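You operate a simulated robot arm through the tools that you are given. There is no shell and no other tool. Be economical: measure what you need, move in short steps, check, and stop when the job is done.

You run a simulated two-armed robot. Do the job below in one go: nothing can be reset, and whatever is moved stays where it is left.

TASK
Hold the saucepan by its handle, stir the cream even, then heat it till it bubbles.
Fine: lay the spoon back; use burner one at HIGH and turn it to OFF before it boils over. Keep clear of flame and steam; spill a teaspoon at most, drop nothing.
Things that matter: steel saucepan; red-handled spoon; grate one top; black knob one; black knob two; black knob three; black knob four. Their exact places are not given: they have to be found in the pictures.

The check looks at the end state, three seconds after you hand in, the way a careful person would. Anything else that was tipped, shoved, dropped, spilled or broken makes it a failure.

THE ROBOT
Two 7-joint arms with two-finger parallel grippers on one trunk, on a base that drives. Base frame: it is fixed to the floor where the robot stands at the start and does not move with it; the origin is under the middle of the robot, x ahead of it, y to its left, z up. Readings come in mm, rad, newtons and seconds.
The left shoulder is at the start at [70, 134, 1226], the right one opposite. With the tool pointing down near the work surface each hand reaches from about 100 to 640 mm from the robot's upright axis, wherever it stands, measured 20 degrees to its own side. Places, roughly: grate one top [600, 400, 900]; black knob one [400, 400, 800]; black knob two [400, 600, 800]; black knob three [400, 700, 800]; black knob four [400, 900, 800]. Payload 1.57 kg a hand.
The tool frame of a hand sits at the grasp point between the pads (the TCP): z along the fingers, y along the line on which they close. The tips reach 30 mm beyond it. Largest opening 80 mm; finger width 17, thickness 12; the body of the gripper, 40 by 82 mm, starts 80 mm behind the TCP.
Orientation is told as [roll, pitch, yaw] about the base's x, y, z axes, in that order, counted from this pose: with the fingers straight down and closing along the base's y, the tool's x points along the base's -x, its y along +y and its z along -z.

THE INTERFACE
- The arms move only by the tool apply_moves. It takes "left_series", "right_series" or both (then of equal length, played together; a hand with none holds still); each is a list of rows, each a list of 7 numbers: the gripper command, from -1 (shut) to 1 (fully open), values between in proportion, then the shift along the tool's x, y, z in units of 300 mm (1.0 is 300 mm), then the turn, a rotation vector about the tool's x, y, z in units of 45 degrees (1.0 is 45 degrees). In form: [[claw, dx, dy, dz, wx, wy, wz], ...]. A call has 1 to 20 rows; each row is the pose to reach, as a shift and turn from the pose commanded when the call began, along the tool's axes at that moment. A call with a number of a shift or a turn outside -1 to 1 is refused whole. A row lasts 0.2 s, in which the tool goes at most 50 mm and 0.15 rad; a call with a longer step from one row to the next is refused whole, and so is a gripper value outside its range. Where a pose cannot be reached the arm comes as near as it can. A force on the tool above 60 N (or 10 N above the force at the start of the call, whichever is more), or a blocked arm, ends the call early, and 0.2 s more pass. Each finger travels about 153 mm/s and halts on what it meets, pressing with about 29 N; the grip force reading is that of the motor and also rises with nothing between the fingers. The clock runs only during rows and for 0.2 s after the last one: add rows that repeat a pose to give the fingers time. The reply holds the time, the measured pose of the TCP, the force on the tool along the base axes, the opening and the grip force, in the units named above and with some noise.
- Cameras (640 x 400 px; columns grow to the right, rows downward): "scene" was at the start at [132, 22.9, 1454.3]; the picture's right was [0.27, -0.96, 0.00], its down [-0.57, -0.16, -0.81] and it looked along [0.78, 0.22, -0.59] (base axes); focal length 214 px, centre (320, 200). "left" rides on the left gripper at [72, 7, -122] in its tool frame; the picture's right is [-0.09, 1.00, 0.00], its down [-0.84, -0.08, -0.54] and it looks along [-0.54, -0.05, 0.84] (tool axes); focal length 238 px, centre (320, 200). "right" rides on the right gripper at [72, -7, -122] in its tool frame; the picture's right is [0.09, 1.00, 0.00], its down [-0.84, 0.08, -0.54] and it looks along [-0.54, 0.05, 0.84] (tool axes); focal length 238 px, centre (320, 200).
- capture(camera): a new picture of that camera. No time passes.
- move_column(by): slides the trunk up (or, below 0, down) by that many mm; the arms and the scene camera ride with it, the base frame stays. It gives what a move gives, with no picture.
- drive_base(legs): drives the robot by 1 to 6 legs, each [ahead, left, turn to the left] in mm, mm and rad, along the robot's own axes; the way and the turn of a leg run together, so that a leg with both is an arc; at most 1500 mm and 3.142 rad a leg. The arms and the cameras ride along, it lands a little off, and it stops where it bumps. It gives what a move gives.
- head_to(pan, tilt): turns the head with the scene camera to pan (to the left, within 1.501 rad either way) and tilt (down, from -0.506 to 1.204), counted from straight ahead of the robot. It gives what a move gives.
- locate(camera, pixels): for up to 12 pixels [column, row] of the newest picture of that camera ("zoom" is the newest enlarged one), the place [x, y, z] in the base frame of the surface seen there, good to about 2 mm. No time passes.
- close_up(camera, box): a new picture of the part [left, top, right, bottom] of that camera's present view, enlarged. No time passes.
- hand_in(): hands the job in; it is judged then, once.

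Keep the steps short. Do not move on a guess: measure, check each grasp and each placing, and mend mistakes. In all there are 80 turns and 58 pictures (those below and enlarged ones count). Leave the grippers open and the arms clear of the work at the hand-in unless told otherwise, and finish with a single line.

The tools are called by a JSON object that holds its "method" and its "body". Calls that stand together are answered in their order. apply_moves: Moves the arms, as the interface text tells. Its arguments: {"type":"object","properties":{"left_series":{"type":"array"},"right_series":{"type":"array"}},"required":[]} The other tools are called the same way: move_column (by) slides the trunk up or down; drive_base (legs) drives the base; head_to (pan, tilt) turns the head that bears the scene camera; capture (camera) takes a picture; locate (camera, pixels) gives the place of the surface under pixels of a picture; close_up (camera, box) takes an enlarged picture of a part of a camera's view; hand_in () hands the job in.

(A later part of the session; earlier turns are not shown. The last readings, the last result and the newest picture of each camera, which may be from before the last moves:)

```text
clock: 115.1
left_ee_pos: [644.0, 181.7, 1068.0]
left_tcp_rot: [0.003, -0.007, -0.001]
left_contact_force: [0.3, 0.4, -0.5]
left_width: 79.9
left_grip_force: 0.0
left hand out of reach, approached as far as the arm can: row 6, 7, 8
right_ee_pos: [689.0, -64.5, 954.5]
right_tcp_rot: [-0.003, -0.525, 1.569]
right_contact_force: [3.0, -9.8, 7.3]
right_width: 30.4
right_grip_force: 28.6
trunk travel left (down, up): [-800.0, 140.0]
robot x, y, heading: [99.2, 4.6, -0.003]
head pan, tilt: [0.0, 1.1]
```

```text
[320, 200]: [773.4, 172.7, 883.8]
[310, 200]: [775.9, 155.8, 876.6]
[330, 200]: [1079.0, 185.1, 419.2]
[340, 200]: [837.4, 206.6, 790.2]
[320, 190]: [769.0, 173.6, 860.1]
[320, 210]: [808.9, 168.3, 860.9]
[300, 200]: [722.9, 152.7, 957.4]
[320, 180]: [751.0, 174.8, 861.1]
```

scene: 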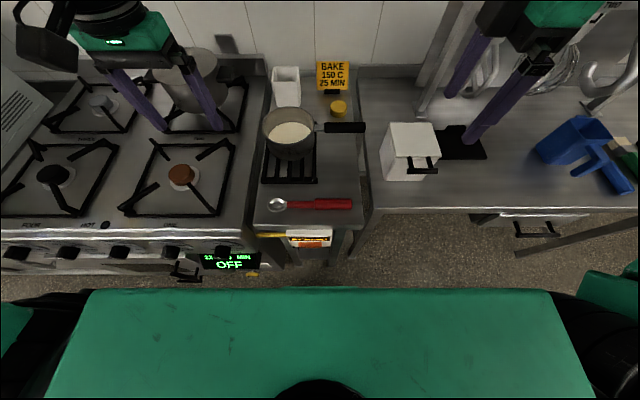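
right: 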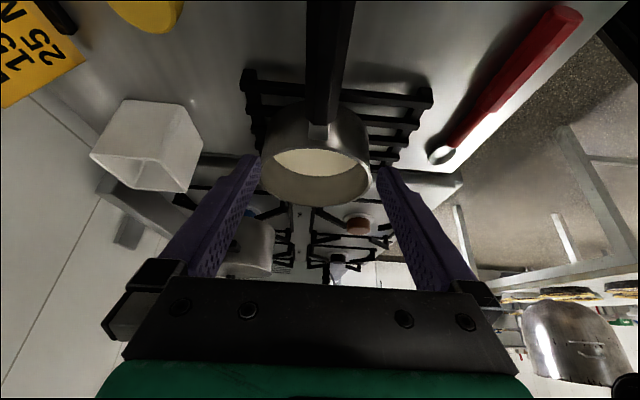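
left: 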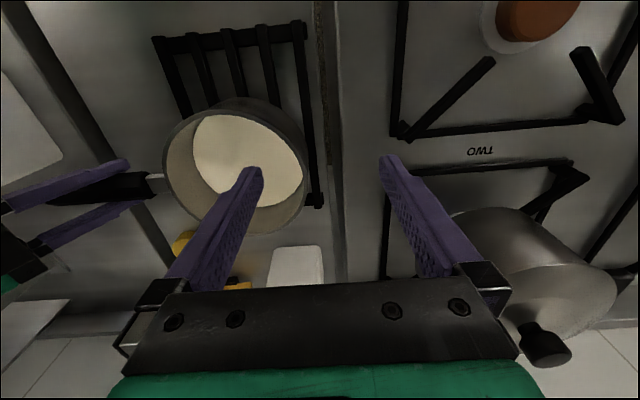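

Left reaches x≈645 here. The rim's front-left part (650,153) suffices: turn yaw to +30° and go above it.

{"method": "apply_moves", "body": {"left_series": [[1, -0.003, -0.023, 0.02, 0, 0, -0.16], [1, -0.006, -0.046, 0.04, 0, 0, -0.33], [1, -0.01, -0.07, 0.07, 0, 0, -0.5], [1, -0.013, -0.093, 0.093, 0, 0, -0.667], [1, -0.013, -0.093, 0.093, 0, 0, -0.667]]}}

{"method": "close_up", "body": {"camera": "left", "box": [120, 60, 440, 300]}}

```text
clock: 116.3
left_ee_pos: [631.7, 164.1, 1042.7]
left_tcp_rot: [-0.001, -0.006, 0.525]
left_contact_force: [0.5, -0.6, -0.7]
left_width: 80.1
left_grip_force: 0.1
left hand out of reach, approached as far as the arm can: row 1, 2, 3, 4, 5
right_ee_pos: [688.4, -63.8, 952.4]
right_tcp_rot: [-0.001, -0.526, 1.569]
right_contact_force: [4.8, -11.7, 8.3]
right_width: 30.1
right_grip_force: 29.3
trunk travel left (down, up): [-800.0, 140.0]
robot x, y, heading: [99.3, 0.9, -0.002]
head pan, tilt: [0.0, 1.1]
```

```text
1.67 times, centred on (280, 180) of left
```

zoom: 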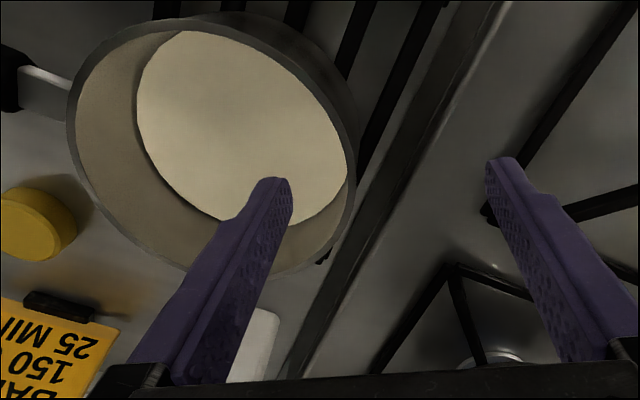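

Low down the left's forward reach shrinks further. I'll release and raise the right hand, drive 45 mm forward (still clear), and restore both hands over their grip points.

{"method": "apply_moves", "body": {"right_series": [[-0.4, 0, 0, 0, 0, 0, 0], [0.3, 0, 0, 0, 0, 0, 0], [1, 0, 0, 0, 0, 0, 0], [1, 0, 0, 0, 0, 0, 0], [1, -0.03, 0, -0.052, 0, 0, 0], [1, -0.075, 0, -0.13, 0, 0, 0], [1, -0.117, 0, -0.202, 0, 0, 0], [1, -0.117, 0, -0.202, 0, 0, 0]], "left_series": [[1, 0, 0, -0.03, 0, 0, 0], [1, 0, 0, -0.06, 0, 0, 0], [1, 0, 0, -0.09, 0, 0, 0], [1, 0, 0, -0.09, 0, 0, 0], [1, 0, 0, -0.09, 0, 0, 0], [1, 0, 0, -0.09, 0, 0, 0], [1, 0, 0, -0.09, 0, 0, 0], [1, 0, 0, -0.09, 0, 0, 0]]}}

{"method": "drive_base", "body": {"legs": [[45, 0, 0]]}}

{"method": "apply_moves", "body": {"right_series": [[1, 0, 0, 0, 0, 0, 0], [1, 0, 0.07, 0, 0, 0, 0], [1, 0, 0.15, 0, 0, 0, 0], [1, 0, 0.15, 0, 0, 0, 0]], "left_series": [[1, 0, 0, 0, 0, 0, 0], [1, 0.05, 0.006, 0, 0, 0, 0], [1, 0.096, 0.013, 0, 0, 0, 0], [1, 0.096, 0.013, 0, 0, 0, 0]]}}

```text
clock: 118.1
left_ee_pos: [633.2, 166.6, 1069.2]
left_tcp_rot: [0.0, -0.003, 0.523]
left_contact_force: [-0.9, 0.2, -0.4]
left_width: 80.2
left_grip_force: 0.0
right_ee_pos: [688.5, -62.6, 1024.7]
right_tcp_rot: [0.0, -0.524, 1.568]
right_contact_force: [0.3, 0.2, -0.1]
right_width: 80.0
right_grip_force: 0.1
trunk travel left (down, up): [-800.0, 140.0]
robot x, y, heading: [100.2, 3.8, -0.005]
head pan, tilt: [0.0, 1.1]
```

```text
clock: 119.0
left_ee_pos: [670.1, 165.5, 1073.2]
left_tcp_rot: [-0.004, -0.009, 0.523]
left_contact_force: [0.0, 0.9, 0.4]
left_width: 80.0
left_grip_force: 0.1
right_ee_pos: [727.2, -63.0, 1027.9]
right_tcp_rot: [-0.008, -0.523, 1.574]
right_contact_force: [0.0, 0.3, 0.2]
right_width: 79.9
right_grip_force: 0.2
trunk travel left (down, up): [-800.0, 140.0]
robot x, y, heading: [144.4, 0.2, -0.002]
head pan, tilt: [0.0, 1.1]
```

```text
clock: 120.0
left_ee_pos: [649.9, 155.1, 1068.6]
left_tcp_rot: [0.001, -0.003, 0.523]
left_contact_force: [0.9, -0.6, 0.4]
left_width: 80.3
left_grip_force: 0.0
right_ee_pos: [688.8, -61.5, 1023.3]
right_tcp_rot: [0.001, -0.524, 1.568]
right_contact_force: [0.2, 0.2, -0.5]
right_width: 79.7
right_grip_force: 0.1
trunk travel left (down, up): [-800.0, 140.0]
robot x, y, heading: [142.5, 3.9, -0.005]
head pan, tilt: [0.0, 1.1]
```

Both hold over their points. Right down and grip again; then I check the rim in the left camera.

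{"method": "apply_moves", "body": {"right_series": [[1, 0.05, 0, 0.087, 0, 0, 0], [1, 0.09, 0, 0.156, 0, 0, 0], [1, 0.1155, 0, 0.2, 0, 0, 0], [1, 0.1155, 0, 0.2, 0, 0, 0], [0.2, 0.1155, 0, 0.2, 0, 0, 0], [-0.2, 0.1155, 0, 0.2, 0, 0, 0], [-0.5, 0.1155, 0, 0.2, 0, 0, 0], [-1, 0.1155, 0, 0.2, 0, 0, 0], [-1, 0.1155, 0, 0.2, 0, 0, 0]]}}

{"method": "close_up", "body": {"camera": "left", "box": [120, 60, 440, 300]}}

{"method": "locate", "body": {"camera": "zoom", "pixels": [[330, 120], [340, 140], [350, 165], [352, 190], [345, 215], [320, 100], [300, 80], [270, 60]]}}

```text
clock: 122.0
left_ee_pos: [649.6, 154.3, 1069.3]
left_tcp_rot: [-0.001, -0.004, 0.525]
left_contact_force: [-0.8, 0.1, -0.5]
left_width: 80.0
left_grip_force: 0.0
right_ee_pos: [689.3, -61.7, 955.9]
right_tcp_rot: [0.0, -0.525, 1.569]
right_contact_force: [0.1, 0.6, -0.3]
right_width: 30.3
right_grip_force: 29.2
trunk travel left (down, up): [-800.0, 140.0]
robot x, y, heading: [141.5, -1.6, -0.006]
head pan, tilt: [0.0, 1.1]
```

```text
1.67 times, centred on (280, 180) of left
```

zoom: 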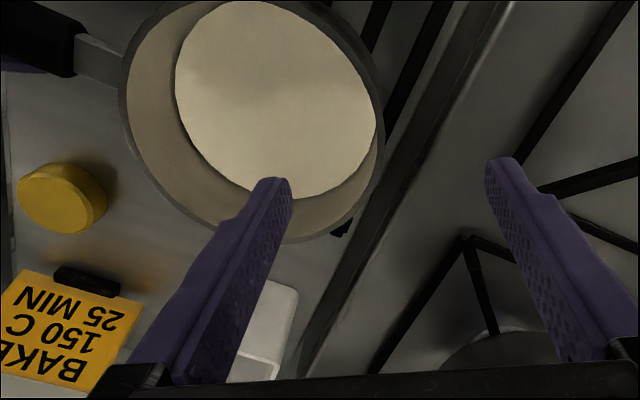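

```text
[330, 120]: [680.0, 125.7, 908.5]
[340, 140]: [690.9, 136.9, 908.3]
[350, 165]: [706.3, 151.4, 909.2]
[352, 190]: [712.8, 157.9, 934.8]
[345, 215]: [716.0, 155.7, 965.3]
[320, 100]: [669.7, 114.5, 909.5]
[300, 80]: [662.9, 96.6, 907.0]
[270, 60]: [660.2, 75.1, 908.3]
```

Rim confirmed (radius ≈75 about (688,88)); the left fingers straddle it at (650,154). Lower to z≈973 (tips 943, cream 909), close gently.

{"method": "apply_moves", "body": {"left_series": [[1, 0, 0, 0.1, 0, 0, 0], [1, 0, 0, 0.2, 0, 0, 0], [1, 0, 0, 0.28, 0, 0, 0], [1, 0, 0, 0.32, 0, 0, 0], [1, 0, 0, 0.32, 0, 0, 0], [0.3, 0, 0, 0.32, 0, 0, 0], [-0.2, 0, 0, 0.32, 0, 0, 0], [-0.6, 0, 0, 0.32, 0, 0, 0], [-0.85, 0, 0, 0.32, 0, 0, 0], [-1, 0, 0, 0.32, 0, 0, 0], [-1, 0, 0, 0.32, 0, 0, 0], [-1, 0, 0, 0.32, 0, 0, 0]]}}

{"method": "close_up", "body": {"camera": "scene", "box": [200, 40, 380, 200]}}

```text
clock: 124.6
left_ee_pos: [649.3, 154.0, 975.1]
left_tcp_rot: [-0.013, -0.002, 0.522]
left_contact_force: [8.4, -36.6, 0.1]
left_width: 10.3
left_grip_force: 28.0
left hand out of reach, approached as far as the arm can: row 4, 5, 6, 7, 8, 9, 10, 11, 12
right_ee_pos: [688.5, -58.9, 956.3]
right_tcp_rot: [0.004, -0.531, 1.574]
right_contact_force: [-9.8, 36.3, -0.3]
right_width: 30.4
right_grip_force: 28.5
trunk travel left (down, up): [-800.0, 140.0]
robot x, y, heading: [144.5, 2.0, -0.0]
head pan, tilt: [0.0, 1.1]
```

```text
2.50 times, centred on (290, 120) of scene
```

zoom: 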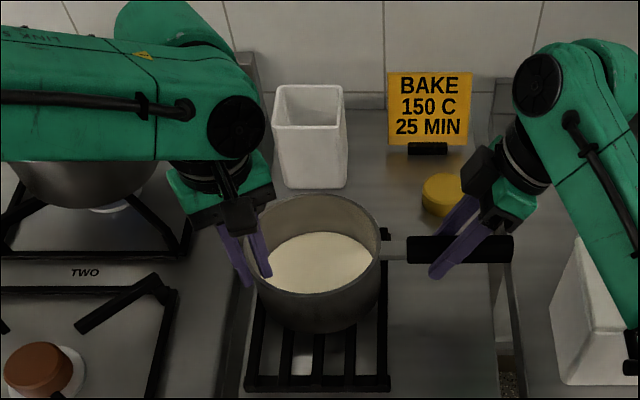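

Both grips hold; there is some sideways tension (36 N), which I relieve by 3 mm, then lift both 15 mm together and read the loads.

{"method": "apply_moves", "body": {"left_series": [[-1, 0.003, -0.005, 0, 0, 0, 0], [-1, 0.005, -0.0087, 0, 0, 0, 0], [-1, 0.005, -0.0087, -0.01, 0, 0, 0], [-1, 0.005, -0.0087, -0.02, 0, 0, 0], [-1, 0.005, -0.0087, -0.03, 0, 0, 0], [-1, 0.005, -0.0087, -0.04, 0, 0, 0], [-1, 0.005, -0.0087, -0.05, 0, 0, 0], [-1, 0.005, -0.0087, -0.05, 0, 0, 0], [-1, 0.005, -0.0087, -0.05, 0, 0, 0]], "right_series": [[-1, 0, 0, 0, 0, 0, 0], [-1, 0, 0, 0, 0, 0, 0], [-1, -0.005, 0, -0.0087, 0, 0, 0], [-1, -0.01, 0, -0.0173, 0, 0, 0], [-1, -0.015, 0, -0.026, 0, 0, 0], [-1, -0.02, 0, -0.0346, 0, 0, 0], [-1, -0.025, 0, -0.0433, 0, 0, 0], [-1, -0.025, 0, -0.0433, 0, 0, 0], [-1, -0.025, 0, -0.0433, 0, 0, 0]]}}

{"method": "close_up", "body": {"camera": "scene", "box": [200, 40, 380, 200]}}

{"method": "locate", "body": {"camera": "zoom", "pixels": [[300, 200], [345, 198], [370, 230], [365, 225], [262, 230], [420, 245], [500, 245], [320, 322], [290, 325]]}}

```text
clock: 126.6
left_ee_pos: [649.6, 152.4, 989.9]
left_tcp_rot: [-0.008, -0.003, 0.523]
left_contact_force: [10.8, -27.4, -6.9]
left_width: 10.3
left_grip_force: 28.1
right_ee_pos: [689.3, -59.1, 970.3]
right_tcp_rot: [0.006, -0.531, 1.57]
right_contact_force: [-11.2, 27.7, -2.4]
right_width: 30.3
right_grip_force: 28.9
trunk travel left (down, up): [-800.0, 140.0]
robot x, y, heading: [145.7, 1.3, 0.002]
head pan, tilt: [0.0, 1.1]
```

```text
2.50 times, centred on (290, 120) of scene
```

zoom: 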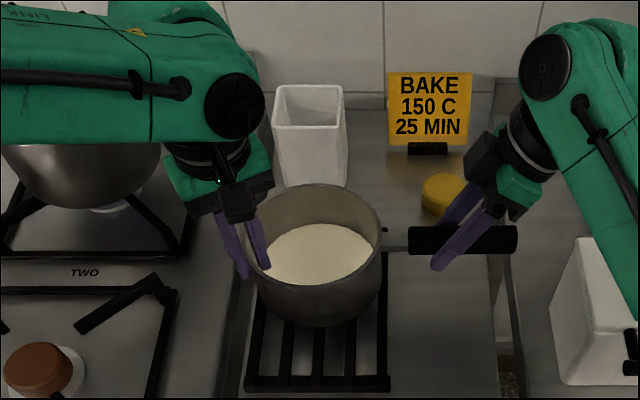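

```text
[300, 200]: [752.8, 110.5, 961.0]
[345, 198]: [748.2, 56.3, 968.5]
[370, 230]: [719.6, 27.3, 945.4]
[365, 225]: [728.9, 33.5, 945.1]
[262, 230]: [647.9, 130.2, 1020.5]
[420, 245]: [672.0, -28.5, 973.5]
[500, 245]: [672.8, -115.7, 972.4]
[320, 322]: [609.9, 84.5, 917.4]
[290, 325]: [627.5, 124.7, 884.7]
```

Level and fully lifted (≈9.3 N shared). Lift 70 mm more, then both hands 101 mm toward the robot to pass clear of the big pot.

{"method": "apply_moves", "body": {"left_series": [[-1, 0, 0, -0.02, 0, 0, 0], [-1, 0, 0, -0.053, 0, 0, 0], [-1, 0, 0, -0.087, 0, 0, 0], [-1, 0, 0, -0.12, 0, 0, 0], [-1, 0, 0, -0.153, 0, 0, 0], [-1, 0, 0, -0.187, 0, 0, 0], [-1, 0, 0, -0.22, 0, 0, 0], [-1, 0.012, 0.007, -0.2333, 0, 0, 0], [-1, 0.041, 0.024, -0.2333, 0, 0, 0], [-1, 0.08, 0.046, -0.2333, 0, 0, 0], [-1, 0.12, 0.069, -0.2333, 0, 0, 0], [-1, 0.16, 0.092, -0.2333, 0, 0, 0], [-1, 0.2, 0.115, -0.2333, 0, 0, 0], [-1, 0.24, 0.138, -0.2333, 0, 0, 0], [-1, 0.272, 0.157, -0.2333, 0, 0, 0], [-1, 0.2916, 0.168, -0.2333, 0, 0, 0], [-1, 0.2916, 0.168, -0.2333, 0, 0, 0], [-1, 0.2916, 0.168, -0.2333, 0, 0, 0]], "right_series": [[-1, -0.01, 0, -0.0173, 0, 0, 0], [-1, -0.0265, 0, -0.0459, 0, 0, 0], [-1, -0.0435, 0, -0.0753, 0, 0, 0], [-1, -0.06, 0, -0.1039, 0, 0, 0], [-1, -0.0765, 0, -0.1325, 0, 0, 0], [-1, -0.0935, 0, -0.162, 0, 0, 0], [-1, -0.11, 0, -0.1905, 0, 0, 0], [-1, -0.1167, 0.014, -0.202, 0, 0, 0], [-1, -0.1167, 0.048, -0.202, 0, 0, 0], [-1, -0.1167, 0.092, -0.202, 0, 0, 0], [-1, -0.1167, 0.139, -0.202, 0, 0, 0], [-1, -0.1167, 0.185, -0.202, 0, 0, 0], [-1, -0.1167, 0.231, -0.202, 0, 0, 0], [-1, -0.1167, 0.277, -0.202, 0, 0, 0], [-1, -0.1167, 0.314, -0.202, 0, 0, 0], [-1, -0.1167, 0.337, -0.202, 0, 0, 0], [-1, -0.1167, 0.337, -0.202, 0, 0, 0], [-1, -0.1167, 0.337, -0.202, 0, 0, 0]]}}

```text
clock: 130.4
left_ee_pos: [548.1, 152.1, 1058.8]
left_tcp_rot: [-0.007, -0.003, 0.522]
left_contact_force: [11.0, -30.1, -8.8]
left_width: 10.1
left_grip_force: 27.5
right_ee_pos: [586.9, -60.4, 1040.1]
right_tcp_rot: [0.003, -0.529, 1.573]
right_contact_force: [-11.1, 29.9, -1.0]
right_width: 30.2
right_grip_force: 29.0
trunk travel left (down, up): [-800.0, 140.0]
robot x, y, heading: [145.9, 2.0, -0.001]
head pan, tilt: [0.0, 1.1]
```

Steady. Drive back 36 mm, then left 228 mm with the pan held.

{"method": "drive_base", "body": {"legs": [[-36, 0, 0], [0, 228, 0]]}}

{"method": "capture", "body": {"camera": "scene"}}

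{"method": "locate", "body": {"camera": "scene", "pixels": [[258, 178], [300, 140], [262, 120], [230, 140], [285, 190], [215, 150], [215, 205], [270, 150]]}}

```text
clock: 132.6
left_ee_pos: [513.7, 378.0, 1060.4]
left_tcp_rot: [-0.007, -0.004, 0.522]
left_contact_force: [9.9, -31.2, -7.5]
left_width: 10.3
left_grip_force: 28.1
right_ee_pos: [552.2, 165.5, 1039.6]
right_tcp_rot: [0.006, -0.529, 1.57]
right_contact_force: [-11.4, 30.1, -3.2]
right_width: 30.2
right_grip_force: 28.7
trunk travel left (down, up): [-800.0, 140.0]
robot x, y, heading: [108.3, 232.4, -0.01]
head pan, tilt: [0.0, 1.1]
```

```text
7 pictures are left
```

scene: 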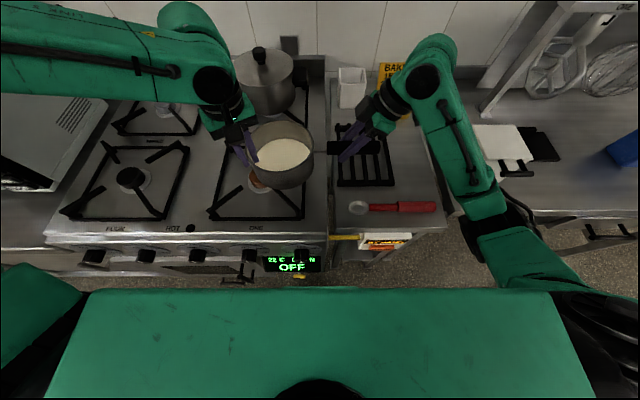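

```text
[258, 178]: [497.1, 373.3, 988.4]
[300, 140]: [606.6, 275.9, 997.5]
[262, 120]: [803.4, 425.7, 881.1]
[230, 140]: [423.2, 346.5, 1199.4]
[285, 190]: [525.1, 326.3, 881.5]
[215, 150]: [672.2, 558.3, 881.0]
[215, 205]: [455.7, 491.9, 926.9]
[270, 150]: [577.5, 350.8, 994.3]
```

Pan centre is at about (552,313), level. Shift both hands +72 mm in y over burner one, then lower 28 mm.

{"method": "apply_moves", "body": {"left_series": [[-1, -0.008, 0.0139, 0, 0, 0, 0], [-1, -0.024, 0.0416, 0, 0, 0, 0], [-1, -0.04, 0.0693, 0, 0, 0, 0], [-1, -0.056, 0.097, 0, 0, 0, 0], [-1, -0.072, 0.1248, 0, 0, 0, 0], [-1, -0.088, 0.1525, 0, 0, 0, 0], [-1, -0.104, 0.1802, 0, 0, 0, 0], [-1, -0.12, 0.208, 0, 0, 0, 0], [-1, -0.12, 0.208, 0.02, 0, 0, 0], [-1, -0.12, 0.208, 0.045, 0, 0, 0], [-1, -0.12, 0.208, 0.07, 0, 0, 0], [-1, -0.12, 0.208, 0.0933, 0, 0, 0], [-1, -0.12, 0.208, 0.0933, 0, 0, 0], [-1, -0.12, 0.208, 0.0933, 0, 0, 0]], "right_series": [[-1, -0.0139, 0, 0.008, 0, 0, 0], [-1, -0.0416, 0, 0.024, 0, 0, 0], [-1, -0.0693, 0, 0.04, 0, 0, 0], [-1, -0.097, 0, 0.056, 0, 0, 0], [-1, -0.1248, 0, 0.072, 0, 0, 0], [-1, -0.1525, 0, 0.088, 0, 0, 0], [-1, -0.1802, 0, 0.104, 0, 0, 0], [-1, -0.208, 0, 0.12, 0, 0, 0], [-1, -0.198, 0, 0.1373, 0, 0, 0], [-1, -0.1855, 0, 0.159, 0, 0, 0], [-1, -0.173, 0, 0.1806, 0, 0, 0], [-1, -0.1613, 0, 0.2008, 0, 0, 0], [-1, -0.1613, 0, 0.2008, 0, 0, 0], [-1, -0.1613, 0, 0.2008, 0, 0, 0]]}}

```text
clock: 135.6
left_ee_pos: [513.1, 452.4, 1030.3]
left_tcp_rot: [-0.01, -0.004, 0.522]
left_contact_force: [4.3, 1.4, 0.5]
left_width: 10.3
left_grip_force: 28.3
right_ee_pos: [551.2, 239.2, 1011.8]
right_tcp_rot: [0.006, -0.525, 1.569]
right_contact_force: [-3.9, -0.1, -9.7]
right_width: 30.4
right_grip_force: 29.2
trunk travel left (down, up): [-800.0, 140.0]
robot x, y, heading: [107.1, 231.8, -0.002]
head pan, tilt: [0.0, 1.1]
```

Pan is above the burner (centre ≈(551,387)), all weight still on the hands. Lower 10 mm slowly and look for contact.

{"method": "apply_moves", "body": {"left_series": [[-1, 0, 0, 0.0067, 0, 0, 0], [-1, 0, 0, 0.0133, 0, 0, 0], [-1, 0, 0, 0.02, 0, 0, 0], [-1, 0, 0, 0.0267, 0, 0, 0], [-1, 0, 0, 0.0333, 0, 0, 0], [-1, 0, 0, 0.0333, 0, 0, 0]], "right_series": [[-1, 0.0033, 0, 0.0058, 0, 0, 0], [-1, 0.0067, 0, 0.0115, 0, 0, 0], [-1, 0.01, 0, 0.0173, 0, 0, 0], [-1, 0.0133, 0, 0.0231, 0, 0, 0], [-1, 0.0167, 0, 0.0289, 0, 0, 0], [-1, 0.0167, 0, 0.0289, 0, 0, 0]]}}

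{"method": "close_up", "body": {"camera": "scene", "box": [180, 60, 360, 240]}}

{"method": "locate", "body": {"camera": "zoom", "pixels": [[190, 170], [250, 160], [290, 200], [200, 250], [250, 300], [290, 290], [160, 290], [320, 210]]}}

```text
clock: 137.0
left_ee_pos: [512.8, 452.9, 1020.9]
left_tcp_rot: [-0.006, -0.001, 0.522]
left_contact_force: [5.1, 7.3, -9.2]
left_width: 10.3
left_grip_force: 28.0
right_ee_pos: [550.9, 239.6, 1001.1]
right_tcp_rot: [0.004, -0.526, 1.571]
right_contact_force: [-5.0, -6.8, -0.8]
right_width: 30.3
right_grip_force: 29.0
trunk travel left (down, up): [-800.0, 140.0]
robot x, y, heading: [110.2, 231.9, -0.008]
head pan, tilt: [0.0, 1.1]
```

```text
2.22 times, centred on (270, 150) of scene
```

zoom: 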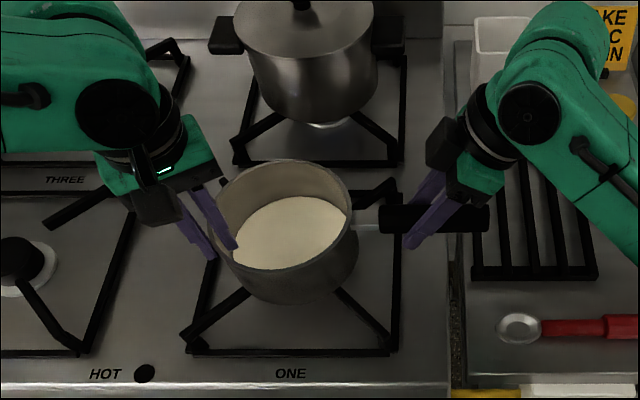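

```text
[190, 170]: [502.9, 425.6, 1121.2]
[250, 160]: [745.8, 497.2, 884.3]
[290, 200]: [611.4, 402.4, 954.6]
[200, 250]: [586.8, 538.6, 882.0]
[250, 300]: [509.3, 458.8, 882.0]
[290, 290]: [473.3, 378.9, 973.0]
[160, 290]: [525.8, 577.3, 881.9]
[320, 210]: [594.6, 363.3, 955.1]
```

Cream surface is level at 955; contact must be near. Lower 6 mm more.

{"method": "apply_moves", "body": {"left_series": [[-1, 0, 0, 0.005, 0, 0, 0], [-1, 0, 0, 0.01, 0, 0, 0], [-1, 0, 0, 0.015, 0, 0, 0], [-1, 0, 0, 0.02, 0, 0, 0], [-1, 0, 0, 0.02, 0, 0, 0]], "right_series": [[-1, 0.0025, 0, 0.0043, 0, 0, 0], [-1, 0.005, 0, 0.0087, 0, 0, 0], [-1, 0.0075, 0, 0.013, 0, 0, 0], [-1, 0.01, 0, 0.0173, 0, 0, 0], [-1, 0.01, 0, 0.0173, 0, 0, 0]]}}

```text
clock: 138.2
left_ee_pos: [513.6, 451.9, 1016.6]
left_tcp_rot: [-0.01, -0.009, 0.522]
left_contact_force: [3.7, 10.1, 14.1]
left_width: 10.1
left_grip_force: 28.1
right_ee_pos: [549.7, 238.0, 997.1]
right_tcp_rot: [0.002, -0.528, 1.57]
right_contact_force: [1.5, -6.9, 1.5]
right_width: 30.3
right_grip_force: 29.2
trunk travel left (down, up): [-800.0, 140.0]
robot x, y, heading: [109.4, 227.5, -0.005]
head pan, tilt: [0.0, 1.1]
```

It rests on the grate (left +14, right +1.5 N). Open both hands, withdraw along the fingers, and look.

{"method": "apply_moves", "body": {"left_series": [[-0.7, 0, 0, 0, 0, 0, 0], [-0.2, 0, 0, 0, 0, 0, 0], [0.2, 0, 0, 0, 0, 0, 0], [0.2, 0, 0, 0, 0, 0, 0], [0.2, 0, 0, 0, 0, 0, 0], [0.2, 0, 0, -0.08, 0, 0, 0], [0.2, 0, 0, -0.17, 0, 0, 0], [0.2, 0, 0, -0.27, 0, 0, 0], [0.2, 0, 0, -0.37, 0, 0, 0], [0.2, 0.1, 0, -0.42, 0, 0, 0.17], [0.5, 0.2, 0, -0.42, 0, 0, 0.33], [1, 0.3, 0, -0.42, 0, 0, 0.5], [1, 0.4, 0, -0.42, 0, 0, 0.667]], "right_series": [[-0.4, 0, 0, 0, 0, 0, 0], [0.3, 0, 0, 0, 0, 0, 0], [1, 0, 0, 0, 0, 0, 0], [1, 0, 0, 0, 0, 0, 0], [1, 0, 0, 0, 0, 0, 0], [1, 0, 0, -0.08, 0, 0, 0], [1, 0, 0, -0.17, 0, 0, 0], [1, 0, 0, -0.27, 0, 0, 0], [1, 0, 0, -0.37, 0, 0, 0], [1, 0, 0, -0.5, 0, 0, 0], [1, 0, 0, -0.62, 0, 0, 0], [1, 0, 0, -0.74, 0, 0, 0], [1, 0, 0, -0.8, 0, 0, 0]]}}

{"method": "drive_base", "body": {"legs": [[-300, 0, 0]]}}

{"method": "head_to", "body": {"pan": 0.25, "tilt": 0.7}}

{"method": "capture", "body": {"camera": "scene"}}

```text
clock: 141.0
left_ee_pos: [405.5, 392.2, 1141.1]
left_tcp_rot: [-0.007, -0.007, -0.004]
left_contact_force: [0.0, -0.9, 1.3]
left_width: 80.0
left_grip_force: 0.1
right_ee_pos: [549.3, 119.1, 1205.7]
right_tcp_rot: [0.001, -0.529, 1.573]
right_contact_force: [-0.4, -0.3, 0.0]
right_width: 80.0
right_grip_force: 0.1
trunk travel left (down, up): [-800.0, 140.0]
robot x, y, heading: [108.8, 229.1, -0.004]
head pan, tilt: [0.0, 1.1]
```

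```text
clock: 143.0
left_ee_pos: [112.1, 394.1, 1141.3]
left_tcp_rot: [-0.003, -0.005, 0.0]
left_contact_force: [-0.2, -1.2, -0.1]
left_width: 79.8
left_grip_force: 0.1
right_ee_pos: [256.6, 121.2, 1203.5]
right_tcp_rot: [0.006, -0.527, 1.569]
right_contact_force: [0.1, 0.1, -0.2]
right_width: 79.9
right_grip_force: 0.0
trunk travel left (down, up): [-800.0, 140.0]
robot x, y, heading: [-187.4, 231.2, -0.001]
head pan, tilt: [0.0, 1.1]
```

```text
clock: 143.9
left_ee_pos: [110.1, 394.2, 1141.0]
left_tcp_rot: [-0.004, -0.01, -0.001]
left_contact_force: [0.4, 0.4, 0.7]
left_width: 80.2
left_grip_force: 0.1
right_ee_pos: [255.7, 121.8, 1204.4]
right_tcp_rot: [0.001, -0.528, 1.572]
right_contact_force: [0.0, 0.0, -1.0]
right_width: 80.2
right_grip_force: 0.2
trunk travel left (down, up): [-800.0, 140.0]
robot x, y, heading: [-188.6, 232.2, -0.001]
head pan, tilt: [0.25, 0.7]
```

```text
5 pictures are left
```

scene: 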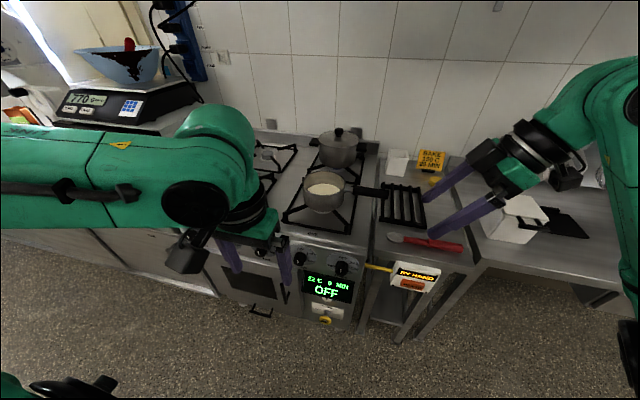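

The pan sits on grate one, handle to the right, spoon in place. I locate knob one at (299,259), then pitch the left hand to horizontal in front of it (TCP (260,427,809)).

{"method": "locate", "body": {"camera": "scene", "pixels": [[299, 260], [297, 260], [301, 260], [341, 269], [325, 190], [370, 190], [305, 256]]}}

{"method": "apply_moves", "body": {"left_series": [[1, -0.033, 0.018, 0.1, 0, -0.167, 0], [1, -0.067, 0.037, 0.2, 0, -0.333, 0], [1, -0.1, 0.055, 0.3, 0, -0.5, 0], [1, -0.133, 0.073, 0.4, 0, -0.667, 0], [1, -0.167, 0.092, 0.5, 0, -0.833, 0], [1, -0.2, 0.11, 0.6, 0, -1, 0], [1, -0.2, 0.11, 0.6, 0, -1, 0]]}}

{"method": "apply_moves", "body": {"left_series": [[1, 0.024, 0, 0.095, 0, -0.167, 0], [1, 0.049, 0, 0.19, 0, -0.333, 0], [1, 0.073, 0, 0.285, 0, -0.5, 0], [1, 0.097, 0, 0.38, 0, -0.667, 0], [1, 0.122, 0, 0.475, 0, -0.833, 0], [1, 0.146, 0, 0.57, 0, -1, 0], [1, 0.146, 0, 0.57, 0, -1, 0]]}}

```text
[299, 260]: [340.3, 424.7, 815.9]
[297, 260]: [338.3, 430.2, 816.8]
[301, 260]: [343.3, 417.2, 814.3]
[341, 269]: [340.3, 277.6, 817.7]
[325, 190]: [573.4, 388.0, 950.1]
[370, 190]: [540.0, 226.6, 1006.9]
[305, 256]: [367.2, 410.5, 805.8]
```

```text
clock: 145.5
left_ee_pos: [190.8, 436.4, 939.6]
left_tcp_rot: [-0.009, -0.796, 0.005]
left_contact_force: [-0.2, -0.8, 0.0]
left_width: 80.0
left_grip_force: 0.0
left hand out of reach, approached as far as the arm can: row 1, 2, 3, 4, 5, 6, 7
right_ee_pos: [253.7, 118.2, 1204.9]
right_tcp_rot: [0.0, -0.529, 1.574]
right_contact_force: [0.1, 0.4, -0.2]
right_width: 80.0
right_grip_force: 0.1
trunk travel left (down, up): [-800.0, 140.0]
robot x, y, heading: [-187.2, 231.2, 0.004]
head pan, tilt: [0.25, 0.7]
```

```text
clock: 147.1
left_ee_pos: [279.8, 518.0, 995.1]
left_tcp_rot: [-0.42, -1.556, 0.421]
left_contact_force: [1.0, 0.4, -0.1]
left_width: 80.1
left_grip_force: 0.1
left hand out of reach, approached as far as the arm can: row 2, 3, 4, 5, 6, 7
right_ee_pos: [255.1, 122.4, 1205.4]
right_tcp_rot: [0.0, -0.526, 1.573]
right_contact_force: [0.4, 0.3, -0.2]
right_width: 80.0
right_grip_force: 0.1
trunk travel left (down, up): [-800.0, 140.0]
robot x, y, heading: [-190.4, 231.4, -0.0]
head pan, tilt: [0.25, 0.7]
```

The tool is horizontal, but the arm can't get lower at this trunk height. I'll drive 40 back and 91 right, then lower the trunk 186 mm so the hand comes level with the knob.

{"method": "drive_base", "body": {"legs": [[-40, -91, 0]]}}

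{"method": "move_column", "body": {"by": -184}}

{"method": "apply_moves", "body": {"left_series": [[1, 0, 0, 0, 0, 0, 0], [1, 0, 0, 0, 0, 0, 0]]}}

{"method": "capture", "body": {"camera": "left"}}

{"method": "locate", "body": {"camera": "left", "pixels": [[320, 150], [320, 170], [320, 190], [300, 170], [340, 170], [310, 160], [330, 160], [320, 130], [300, 150], [340, 150]]}}

```text
clock: 148.2
left_ee_pos: [239.0, 426.3, 994.3]
left_tcp_rot: [-0.366, -1.553, 0.369]
left_contact_force: [0.6, 0.4, -0.9]
left_width: 80.0
left_grip_force: 0.1
right_ee_pos: [214.5, 32.9, 1202.9]
right_tcp_rot: [0.003, -0.526, 1.573]
right_contact_force: [0.1, -0.1, 0.4]
right_width: 79.7
right_grip_force: 0.1
trunk travel left (down, up): [-800.0, 140.0]
robot x, y, heading: [-227.5, 139.6, -0.001]
head pan, tilt: [0.25, 0.7]
```

```text
clock: 150.3
left_ee_pos: [239.5, 425.4, 811.9]
left_tcp_rot: [-0.269, -1.556, 0.273]
left_contact_force: [0.3, 0.3, -0.1]
left_width: 80.1
left_grip_force: 0.1
right_ee_pos: [214.4, 31.5, 1020.2]
right_tcp_rot: [0.004, -0.527, 1.574]
right_contact_force: [0.4, 0.2, 0.7]
right_width: 80.0
right_grip_force: 0.0
trunk travel left (down, up): [-616.0, 324.0]
robot x, y, heading: [-230.0, 141.0, -0.008]
head pan, tilt: [0.25, 0.7]
```

```text
clock: 150.9
left_ee_pos: [239.8, 423.7, 812.1]
left_tcp_rot: [-0.268, -1.555, 0.27]
left_contact_force: [0.2, -0.3, -0.2]
left_width: 80.0
left_grip_force: 0.1
right_ee_pos: [214.2, 30.9, 1020.3]
right_tcp_rot: [0.002, -0.527, 1.574]
right_contact_force: [0.1, -0.5, 0.3]
right_width: 80.0
right_grip_force: 0.1
trunk travel left (down, up): [-616.0, 324.0]
robot x, y, heading: [-228.9, 140.0, 0.004]
head pan, tilt: [0.25, 0.7]
```

```text
4 pictures are left
```

left: 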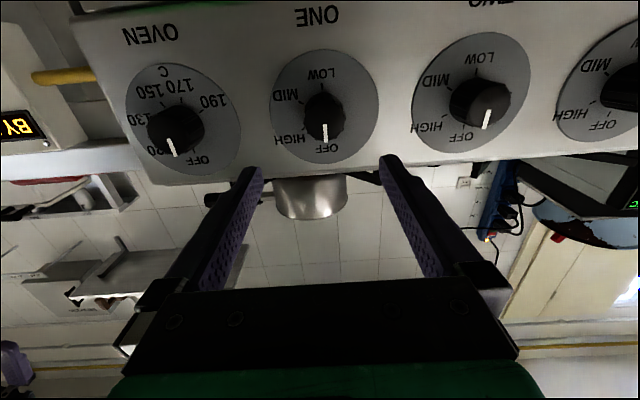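

```text
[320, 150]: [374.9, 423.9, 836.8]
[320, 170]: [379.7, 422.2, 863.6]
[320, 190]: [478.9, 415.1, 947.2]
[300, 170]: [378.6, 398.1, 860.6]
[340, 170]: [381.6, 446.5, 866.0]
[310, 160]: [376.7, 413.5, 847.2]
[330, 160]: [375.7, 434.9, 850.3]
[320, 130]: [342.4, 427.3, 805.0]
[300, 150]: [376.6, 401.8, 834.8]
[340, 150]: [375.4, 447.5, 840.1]
```

The view shows the marker of knob one pointing at OFF. I locate the labels to get the exact HIGH angle, and advance the open hand along x around the knob.

{"method": "locate", "body": {"camera": "left", "pixels": [[290, 139], [325, 150], [322, 73], [286, 95], [272, 105], [377, 105], [324, 50], [324, 160], [302, 125]]}}

{"method": "apply_moves", "body": {"left_series": [[1, 0.01, 0.01, 0.05, 0, 0, 0], [1, 0.01, 0.01, 0.12, 0, 0, 0], [1, 0.01, 0.01, 0.19, 0, 0, 0], [1, 0.01, 0.01, 0.25, 0, 0, 0], [1, 0.01, 0.01, 0.29, 0, 0, 0], [1, 0.01, 0.01, 0.31, 0, 0, 0], [1, 0.01, 0.01, 0.31, 0, 0, 0]]}}

```text
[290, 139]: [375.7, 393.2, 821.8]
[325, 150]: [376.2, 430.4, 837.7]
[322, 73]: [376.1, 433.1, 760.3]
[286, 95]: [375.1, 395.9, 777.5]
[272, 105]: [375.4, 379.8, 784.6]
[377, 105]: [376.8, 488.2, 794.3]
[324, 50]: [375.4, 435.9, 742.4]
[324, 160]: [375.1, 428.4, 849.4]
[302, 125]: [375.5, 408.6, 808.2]
```

```text
clock: 152.5
left_ee_pos: [323.3, 429.3, 824.6]
left_tcp_rot: [-0.23, -1.552, 0.232]
left_contact_force: [-0.5, -0.3, 1.3]
left_width: 80.3
left_grip_force: 0.0
left hand out of reach, approached as far as the arm can: row 2, 3, 4, 5, 6, 7
right_ee_pos: [214.8, 30.0, 1019.5]
right_tcp_rot: [0.004, -0.527, 1.573]
right_contact_force: [-0.4, 0.2, 0.3]
right_width: 79.8
right_grip_force: 0.1
trunk travel left (down, up): [-616.0, 324.0]
robot x, y, heading: [-226.1, 138.0, -0.003]
head pan, tilt: [0.25, 0.7]
```

Labels give the dial centre at (y≈432, z≈797) and HIGH exactly 60° clockwise. The arm is at its low limit, so I'll back off 50 mm, lower the trunk 120 mm more and raise the hand to z≈797.

{"method": "drive_base", "body": {"legs": [[-50, 0, 0]]}}

{"method": "move_column", "body": {"by": -120}}

{"method": "apply_moves", "body": {"left_series": [[1, -0.1, 0.003, 0, 0, 0, 0], [1, -0.2, 0.006, 0, 0, 0, 0], [1, -0.308, 0.01, 0, 0, 0, 0], [1, -0.308, 0.01, 0, 0, 0, 0], [1, -0.308, 0.01, 0, 0, 0, 0]]}}

```text
clock: 153.4
left_ee_pos: [274.7, 429.3, 823.9]
left_tcp_rot: [-0.22, -1.553, 0.221]
left_contact_force: [-0.3, 0.2, -0.1]
left_width: 80.0
left_grip_force: 0.1
right_ee_pos: [164.8, 30.5, 1019.4]
right_tcp_rot: [0.004, -0.527, 1.572]
right_contact_force: [0.1, -0.5, -1.0]
right_width: 80.0
right_grip_force: 0.0
trunk travel left (down, up): [-616.0, 324.0]
robot x, y, heading: [-275.4, 137.5, -0.002]
head pan, tilt: [0.25, 0.7]
```

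```text
clock: 154.9
left_ee_pos: [274.7, 429.3, 703.3]
left_tcp_rot: [-0.224, -1.553, 0.227]
left_contact_force: [0.5, -0.5, -0.3]
left_width: 80.1
left_grip_force: 0.0
right_ee_pos: [165.3, 30.0, 899.6]
right_tcp_rot: [0.003, -0.528, 1.572]
right_contact_force: [0.9, 1.0, 0.4]
right_width: 79.9
right_grip_force: 0.1
trunk travel left (down, up): [-496.0, 444.0]
robot x, y, heading: [-281.4, 142.1, 0.0]
head pan, tilt: [0.25, 0.7]
```

```text
clock: 156.1
left_ee_pos: [276.2, 432.1, 797.6]
left_tcp_rot: [-0.227, -1.553, 0.228]
left_contact_force: [-0.7, 0.1, -0.2]
left_width: 79.8
left_grip_force: 0.0
right_ee_pos: [165.0, 30.2, 899.6]
right_tcp_rot: [0.003, -0.526, 1.572]
right_contact_force: [0.7, 0.7, -0.4]
right_width: 80.2
right_grip_force: 0.0
trunk travel left (down, up): [-496.0, 444.0]
robot x, y, heading: [-278.2, 140.9, -0.001]
head pan, tilt: [0.25, 0.7]
```

In place at (276,432,798). Advance 57 mm with the arm and close on the knob.

{"method": "apply_moves", "body": {"left_series": [[1, 0, 0, 0.06, 0, 0, 0], [1, 0, 0, 0.12, 0, 0, 0], [1, 0, 0, 0.16, 0, 0, 0], [1, 0, 0, 0.19, 0, 0, 0], [1, 0, 0, 0.19, 0, 0, 0], [0.5, 0, 0, 0.19, 0, 0, 0], [0.2, 0, 0, 0.19, 0, 0, 0], [-0.2, 0, 0, 0.19, 0, 0, 0], [-1, 0, 0, 0.19, 0, 0, 0], [-1, 0, 0, 0.19, 0, 0, 0]]}}

```text
clock: 158.3
left_ee_pos: [333.8, 430.8, 795.7]
left_tcp_rot: [-0.104, -1.554, 0.101]
left_contact_force: [0.0, -8.6, -2.8]
left_width: 40.4
left_grip_force: 45.1
right_ee_pos: [165.5, 29.6, 899.6]
right_tcp_rot: [0.004, -0.528, 1.573]
right_contact_force: [0.6, 0.4, 0.0]
right_width: 80.1
right_grip_force: 0.1
trunk travel left (down, up): [-496.0, 444.0]
robot x, y, heading: [-278.4, 139.1, 0.002]
head pan, tilt: [0.25, 0.7]
```

The knob is held (40.4 mm). Turn it 60° clockwise to HIGH in two parts, then open and pull back 57 mm, raise the trunk to see into the pan, and look.

{"method": "apply_moves", "body": {"left_series": [[-1, 0, 0, 0, 0, 0, 0.15], [-1, 0, 0, 0, 0, 0, 0.3], [-1, 0, 0, 0, 0, 0, 0.45], [-1, 0, 0, 0, 0, 0, 0.6], [-1, 0, 0, 0, 0, 0, 0.75], [-1, 0, 0, 0, 0, 0, 0.9], [-1, 0, 0, 0, 0, 0, 0.9]]}}

{"method": "apply_moves", "body": {"left_series": [[-1, 0, 0, 0, 0, 0, 0.15], [-1, 0, 0, 0, 0, 0, 0.3], [-1, 0, 0, 0, 0, 0, 0.433], [-1, 0, 0, 0, 0, 0, 0.433]]}}

{"method": "apply_moves", "body": {"left_series": [[-0.3, 0, 0, 0, 0, 0, 0], [0.3, 0, 0, 0, 0, 0, 0], [1, 0, 0, 0, 0, 0, 0], [1, 0, 0, -0.06, 0, 0, 0], [1, 0, 0, -0.14, 0, 0, 0], [1, 0, 0, -0.19, 0, 0, 0]]}}

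{"method": "head_to", "body": {"pan": 0.38, "tilt": 0.7}}

{"method": "move_column", "body": {"by": 300}}

{"method": "close_up", "body": {"camera": "scene", "box": [230, 100, 430, 300]}}

```text
clock: 159.9
left_ee_pos: [333.5, 430.9, 796.0]
left_tcp_rot: [1.546, -0.864, -1.55]
left_contact_force: [-1.6, -7.8, 0.9]
left_width: 40.2
left_grip_force: 44.9
right_ee_pos: [166.3, 28.5, 899.6]
right_tcp_rot: [0.002, -0.528, 1.574]
right_contact_force: [0.3, -0.1, -0.2]
right_width: 80.2
right_grip_force: 0.1
trunk travel left (down, up): [-496.0, 444.0]
robot x, y, heading: [-275.6, 137.8, 0.001]
head pan, tilt: [0.25, 0.7]
```

```text
clock: 160.9
left_ee_pos: [334.0, 433.0, 795.6]
left_tcp_rot: [1.553, -0.526, -1.558]
left_contact_force: [0.6, -6.2, 1.5]
left_width: 40.3
left_grip_force: 45.4
right_ee_pos: [165.8, 30.4, 900.1]
right_tcp_rot: [0.004, -0.528, 1.571]
right_contact_force: [-0.7, -0.2, -0.1]
right_width: 80.0
right_grip_force: 0.0
trunk travel left (down, up): [-496.0, 444.0]
robot x, y, heading: [-273.8, 140.5, 0.001]
head pan, tilt: [0.25, 0.7]
```

```text
clock: 162.3
left_ee_pos: [276.0, 432.9, 797.1]
left_tcp_rot: [1.553, -0.529, -1.56]
left_contact_force: [0.2, 0.4, 0.8]
left_width: 80.2
left_grip_force: 0.0
right_ee_pos: [165.5, 30.5, 900.6]
right_tcp_rot: [0.003, -0.529, 1.573]
right_contact_force: [-0.3, 0.4, -0.4]
right_width: 80.0
right_grip_force: 0.1
trunk travel left (down, up): [-496.0, 444.0]
robot x, y, heading: [-275.8, 136.9, -0.001]
head pan, tilt: [0.25, 0.7]
```

```text
clock: 163.0
left_ee_pos: [277.1, 432.8, 796.6]
left_tcp_rot: [1.552, -0.527, -1.56]
left_contact_force: [-1.0, 0.6, -0.2]
left_width: 79.7
left_grip_force: 0.0
right_ee_pos: [165.7, 30.3, 899.7]
right_tcp_rot: [0.005, -0.529, 1.572]
right_contact_force: [0.3, 0.5, -0.1]
right_width: 80.3
right_grip_force: 0.1
trunk travel left (down, up): [-496.0, 444.0]
robot x, y, heading: [-278.2, 142.6, -0.001]
head pan, tilt: [0.38, 0.7]
```

```text
clock: 166.0
left_ee_pos: [276.3, 431.4, 1097.2]
left_tcp_rot: [1.55, -0.527, -1.558]
left_contact_force: [0.5, -0.4, 0.2]
left_width: 79.9
left_grip_force: 0.0
right_ee_pos: [165.6, 31.7, 1201.2]
right_tcp_rot: [0.004, -0.527, 1.572]
right_contact_force: [0.2, -1.0, 0.4]
right_width: 79.9
right_grip_force: 0.1
trunk travel left (down, up): [-796.0, 144.0]
robot x, y, heading: [-277.5, 138.1, -0.004]
head pan, tilt: [0.38, 0.7]
```

```text
2.00 times, centred on (330, 200) of scene
```

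zoom: 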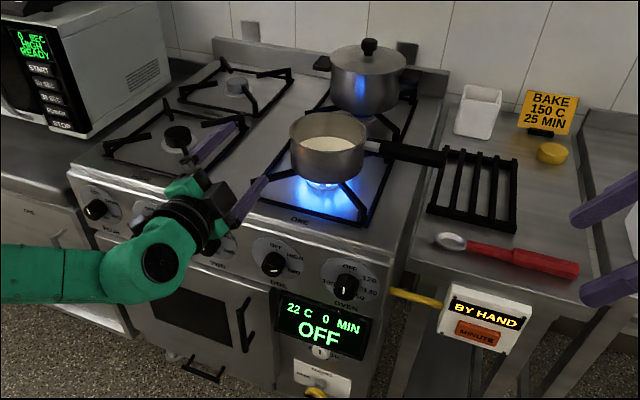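

The blue flame burns under the pan and knob one's marker is at HIGH. Wait about 12.6 s with the hands still and look at the cream.

{"method": "apply_moves", "body": {"left_series": [[1, 0, 0, 0, 0, 0, 0], [1, 0, 0, 0, 0, 0, 0], [1, 0, 0, 0, 0, 0, 0], [1, 0, 0, 0, 0, 0, 0], [1, 0, 0, 0, 0, 0, 0], [1, 0, 0, 0, 0, 0, 0], [1, 0, 0, 0, 0, 0, 0], [1, 0, 0, 0, 0, 0, 0], [1, 0, 0, 0, 0, 0, 0], [1, 0, 0, 0, 0, 0, 0], [1, 0, 0, 0, 0, 0, 0], [1, 0, 0, 0, 0, 0, 0], [1, 0, 0, 0, 0, 0, 0], [1, 0, 0, 0, 0, 0, 0], [1, 0, 0, 0, 0, 0, 0], [1, 0, 0, 0, 0, 0, 0], [1, 0, 0, 0, 0, 0, 0], [1, 0, 0, 0, 0, 0, 0], [1, 0, 0, 0, 0, 0, 0], [1, 0, 0, 0, 0, 0, 0]]}}

{"method": "apply_moves", "body": {"left_series": [[1, 0, 0, 0, 0, 0, 0], [1, 0, 0, 0, 0, 0, 0], [1, 0, 0, 0, 0, 0, 0], [1, 0, 0, 0, 0, 0, 0], [1, 0, 0, 0, 0, 0, 0], [1, 0, 0, 0, 0, 0, 0], [1, 0, 0, 0, 0, 0, 0], [1, 0, 0, 0, 0, 0, 0], [1, 0, 0, 0, 0, 0, 0], [1, 0, 0, 0, 0, 0, 0], [1, 0, 0, 0, 0, 0, 0], [1, 0, 0, 0, 0, 0, 0], [1, 0, 0, 0, 0, 0, 0], [1, 0, 0, 0, 0, 0, 0], [1, 0, 0, 0, 0, 0, 0], [1, 0, 0, 0, 0, 0, 0], [1, 0, 0, 0, 0, 0, 0], [1, 0, 0, 0, 0, 0, 0], [1, 0, 0, 0, 0, 0, 0], [1, 0, 0, 0, 0, 0, 0]]}}

{"method": "apply_moves", "body": {"left_series": [[1, 0, 0, 0, 0, 0, 0], [1, 0, 0, 0, 0, 0, 0], [1, 0, 0, 0, 0, 0, 0], [1, 0, 0, 0, 0, 0, 0], [1, 0, 0, 0, 0, 0, 0], [1, 0, 0, 0, 0, 0, 0], [1, 0, 0, 0, 0, 0, 0], [1, 0, 0, 0, 0, 0, 0], [1, 0, 0, 0, 0, 0, 0], [1, 0, 0, 0, 0, 0, 0], [1, 0, 0, 0, 0, 0, 0], [1, 0, 0, 0, 0, 0, 0], [1, 0, 0, 0, 0, 0, 0], [1, 0, 0, 0, 0, 0, 0], [1, 0, 0, 0, 0, 0, 0], [1, 0, 0, 0, 0, 0, 0], [1, 0, 0, 0, 0, 0, 0], [1, 0, 0, 0, 0, 0, 0], [1, 0, 0, 0, 0, 0, 0], [1, 0, 0, 0, 0, 0, 0]]}}

{"method": "close_up", "body": {"camera": "scene", "box": [300, 130, 380, 210]}}

```text
clock: 170.2
left_ee_pos: [276.8, 432.8, 1096.8]
left_tcp_rot: [1.551, -0.527, -1.558]
left_contact_force: [0.4, 0.1, -0.1]
left_width: 80.0
left_grip_force: 0.1
right_ee_pos: [165.3, 30.5, 1198.4]
right_tcp_rot: [0.003, -0.528, 1.572]
right_contact_force: [0.3, -1.3, -0.1]
right_width: 80.0
right_grip_force: 0.0
trunk travel left (down, up): [-796.0, 144.0]
robot x, y, heading: [-278.3, 140.3, 0.001]
head pan, tilt: [0.38, 0.7]
```

```text
clock: 174.4
left_ee_pos: [276.4, 432.1, 1096.3]
left_tcp_rot: [1.552, -0.528, -1.56]
left_contact_force: [0.5, 0.3, -0.5]
left_width: 80.1
left_grip_force: 0.1
right_ee_pos: [165.4, 29.5, 1200.1]
right_tcp_rot: [0.003, -0.527, 1.573]
right_contact_force: [0.1, -0.1, 0.9]
right_width: 80.0
right_grip_force: 0.0
trunk travel left (down, up): [-796.0, 144.0]
robot x, y, heading: [-278.1, 138.3, -0.002]
head pan, tilt: [0.38, 0.7]
```

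```text
clock: 178.6
left_ee_pos: [276.9, 432.1, 1096.5]
left_tcp_rot: [1.551, -0.528, -1.558]
left_contact_force: [0.8, -0.3, 0.0]
left_width: 80.1
left_grip_force: 0.1
right_ee_pos: [164.6, 31.0, 1198.6]
right_tcp_rot: [0.004, -0.527, 1.573]
right_contact_force: [-0.3, -0.4, -0.2]
right_width: 80.0
right_grip_force: 0.1
trunk travel left (down, up): [-796.0, 144.0]
robot x, y, heading: [-273.5, 139.7, 0.002]
head pan, tilt: [0.38, 0.7]
```

```text
5.00 times, centred on (340, 170) of scene
```

zoom: 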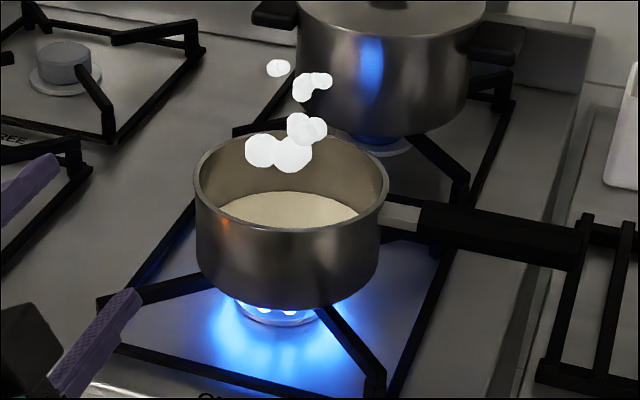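

Steam is rising, no bubbles seen yet. Wait 4 s more and look again.

{"method": "apply_moves", "body": {"left_series": [[1, 0, 0, 0, 0, 0, 0], [1, 0, 0, 0, 0, 0, 0], [1, 0, 0, 0, 0, 0, 0], [1, 0, 0, 0, 0, 0, 0], [1, 0, 0, 0, 0, 0, 0], [1, 0, 0, 0, 0, 0, 0], [1, 0, 0, 0, 0, 0, 0], [1, 0, 0, 0, 0, 0, 0], [1, 0, 0, 0, 0, 0, 0], [1, 0, 0, 0, 0, 0, 0], [1, 0, 0, 0, 0, 0, 0], [1, 0, 0, 0, 0, 0, 0], [1, 0, 0, 0, 0, 0, 0], [1, 0, 0, 0, 0, 0, 0], [1, 0, 0, 0, 0, 0, 0], [1, 0, 0, 0, 0, 0, 0], [1, 0, 0, 0, 0, 0, 0], [1, 0, 0, 0, 0, 0, 0], [1, 0, 0, 0, 0, 0, 0], [1, 0, 0, 0, 0, 0, 0]]}}

{"method": "close_up", "body": {"camera": "scene", "box": [310, 140, 360, 190]}}

{"method": "locate", "body": {"camera": "zoom", "pixels": [[300, 230], [340, 240], [260, 240], [300, 250], [380, 240]]}}

```text
clock: 182.8
left_ee_pos: [275.7, 431.9, 1096.3]
left_tcp_rot: [1.551, -0.526, -1.559]
left_contact_force: [-0.5, 0.3, 0.4]
left_width: 79.8
left_grip_force: 0.0
right_ee_pos: [165.4, 32.0, 1199.9]
right_tcp_rot: [0.003, -0.526, 1.573]
right_contact_force: [-0.1, 0.7, 0.8]
right_width: 79.9
right_grip_force: 0.0
trunk travel left (down, up): [-796.0, 144.0]
robot x, y, heading: [-278.5, 138.2, -0.008]
head pan, tilt: [0.38, 0.7]
```

```text
8.00 times, centred on (335, 165) of scene
```

zoom: 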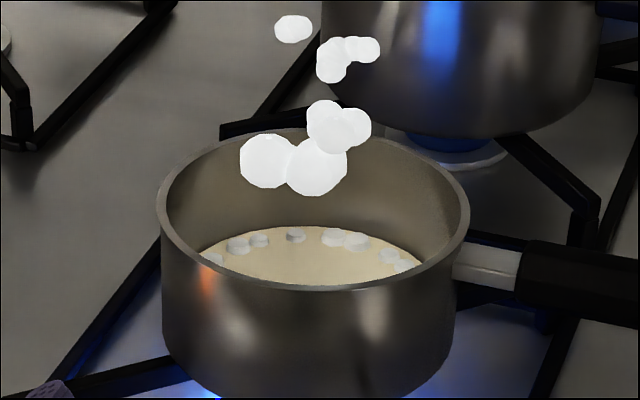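

```text
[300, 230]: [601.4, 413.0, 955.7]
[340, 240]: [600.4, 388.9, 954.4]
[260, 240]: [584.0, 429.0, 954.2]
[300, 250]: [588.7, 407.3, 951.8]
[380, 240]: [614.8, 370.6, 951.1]
```

Bubbles are forming. Turn it off now: lower the trunk 300 mm, advance, grip the knob and turn it back 60° counter-clockwise.

{"method": "move_column", "body": {"by": -300}}

{"method": "apply_moves", "body": {"left_series": [[1, 0, 0, 0.1, 0, 0, 0], [1, 0, 0, 0.19, 0, 0, 0], [0.5, 0, 0, 0.19, 0, 0, 0], [-0.2, 0, 0, 0.19, 0, 0, 0], [-1, 0, 0, 0.19, 0, 0, 0], [-1, 0, 0, 0.19, 0, 0, 0]]}}

{"method": "apply_moves", "body": {"left_series": [[-1, 0, 0, 0, 0, 0, -0.18], [-1, 0, 0, 0, 0, 0, -0.36], [-1, 0, 0, 0, 0, 0, -0.54], [-1, 0, 0, 0, 0, 0, -0.72], [-1, 0, 0, 0, 0, 0, -0.9]]}}

{"method": "apply_moves", "body": {"left_series": [[-1, 0, 0, 0, 0, 0, -0.17], [-1, 0, 0, 0, 0, 0, -0.34], [-1, 0, 0, 0, 0, 0, -0.44], [-1, 0, 0, 0, 0, 0, -0.44]]}}

```text
clock: 185.8
left_ee_pos: [276.0, 431.8, 797.0]
left_tcp_rot: [1.553, -0.527, -1.559]
left_contact_force: [0.3, -0.3, -0.6]
left_width: 80.0
left_grip_force: 0.1
right_ee_pos: [164.8, 30.3, 900.0]
right_tcp_rot: [0.004, -0.527, 1.572]
right_contact_force: [0.8, 0.0, 0.1]
right_width: 80.1
right_grip_force: 0.0
trunk travel left (down, up): [-496.0, 444.0]
robot x, y, heading: [-278.1, 139.0, -0.0]
head pan, tilt: [0.38, 0.7]
```

```text
clock: 187.2
left_ee_pos: [332.9, 432.7, 795.8]
left_tcp_rot: [1.551, -0.527, -1.558]
left_contact_force: [1.7, 1.1, 1.3]
left_width: 40.5
left_grip_force: 45.0
right_ee_pos: [166.1, 31.6, 900.2]
right_tcp_rot: [0.003, -0.528, 1.573]
right_contact_force: [0.2, 0.4, -0.4]
right_width: 80.2
right_grip_force: 0.0
trunk travel left (down, up): [-496.0, 444.0]
robot x, y, heading: [-275.4, 140.4, 0.001]
head pan, tilt: [0.38, 0.7]
```

```text
clock: 188.4
left_ee_pos: [333.9, 430.9, 795.8]
left_tcp_rot: [1.517, -1.236, -1.52]
left_contact_force: [3.5, -4.2, -0.5]
left_width: 40.8
left_grip_force: 44.5
right_ee_pos: [165.9, 29.9, 899.4]
right_tcp_rot: [0.004, -0.529, 1.573]
right_contact_force: [-0.6, 0.1, -0.6]
right_width: 80.2
right_grip_force: 0.0
trunk travel left (down, up): [-496.0, 444.0]
robot x, y, heading: [-280.0, 140.6, -0.002]
head pan, tilt: [0.38, 0.7]
```

```text
clock: 189.4
left_ee_pos: [333.4, 430.4, 795.5]
left_tcp_rot: [-0.428, -1.551, 0.428]
left_contact_force: [3.6, -10.3, -1.6]
left_width: 40.4
left_grip_force: 44.6
right_ee_pos: [166.5, 27.9, 898.3]
right_tcp_rot: [0.004, -0.528, 1.572]
right_contact_force: [0.9, 0.0, 1.0]
right_width: 79.8
right_grip_force: 0.1
trunk travel left (down, up): [-496.0, 444.0]
robot x, y, heading: [-274.6, 138.8, 0.001]
head pan, tilt: [0.38, 0.7]
```

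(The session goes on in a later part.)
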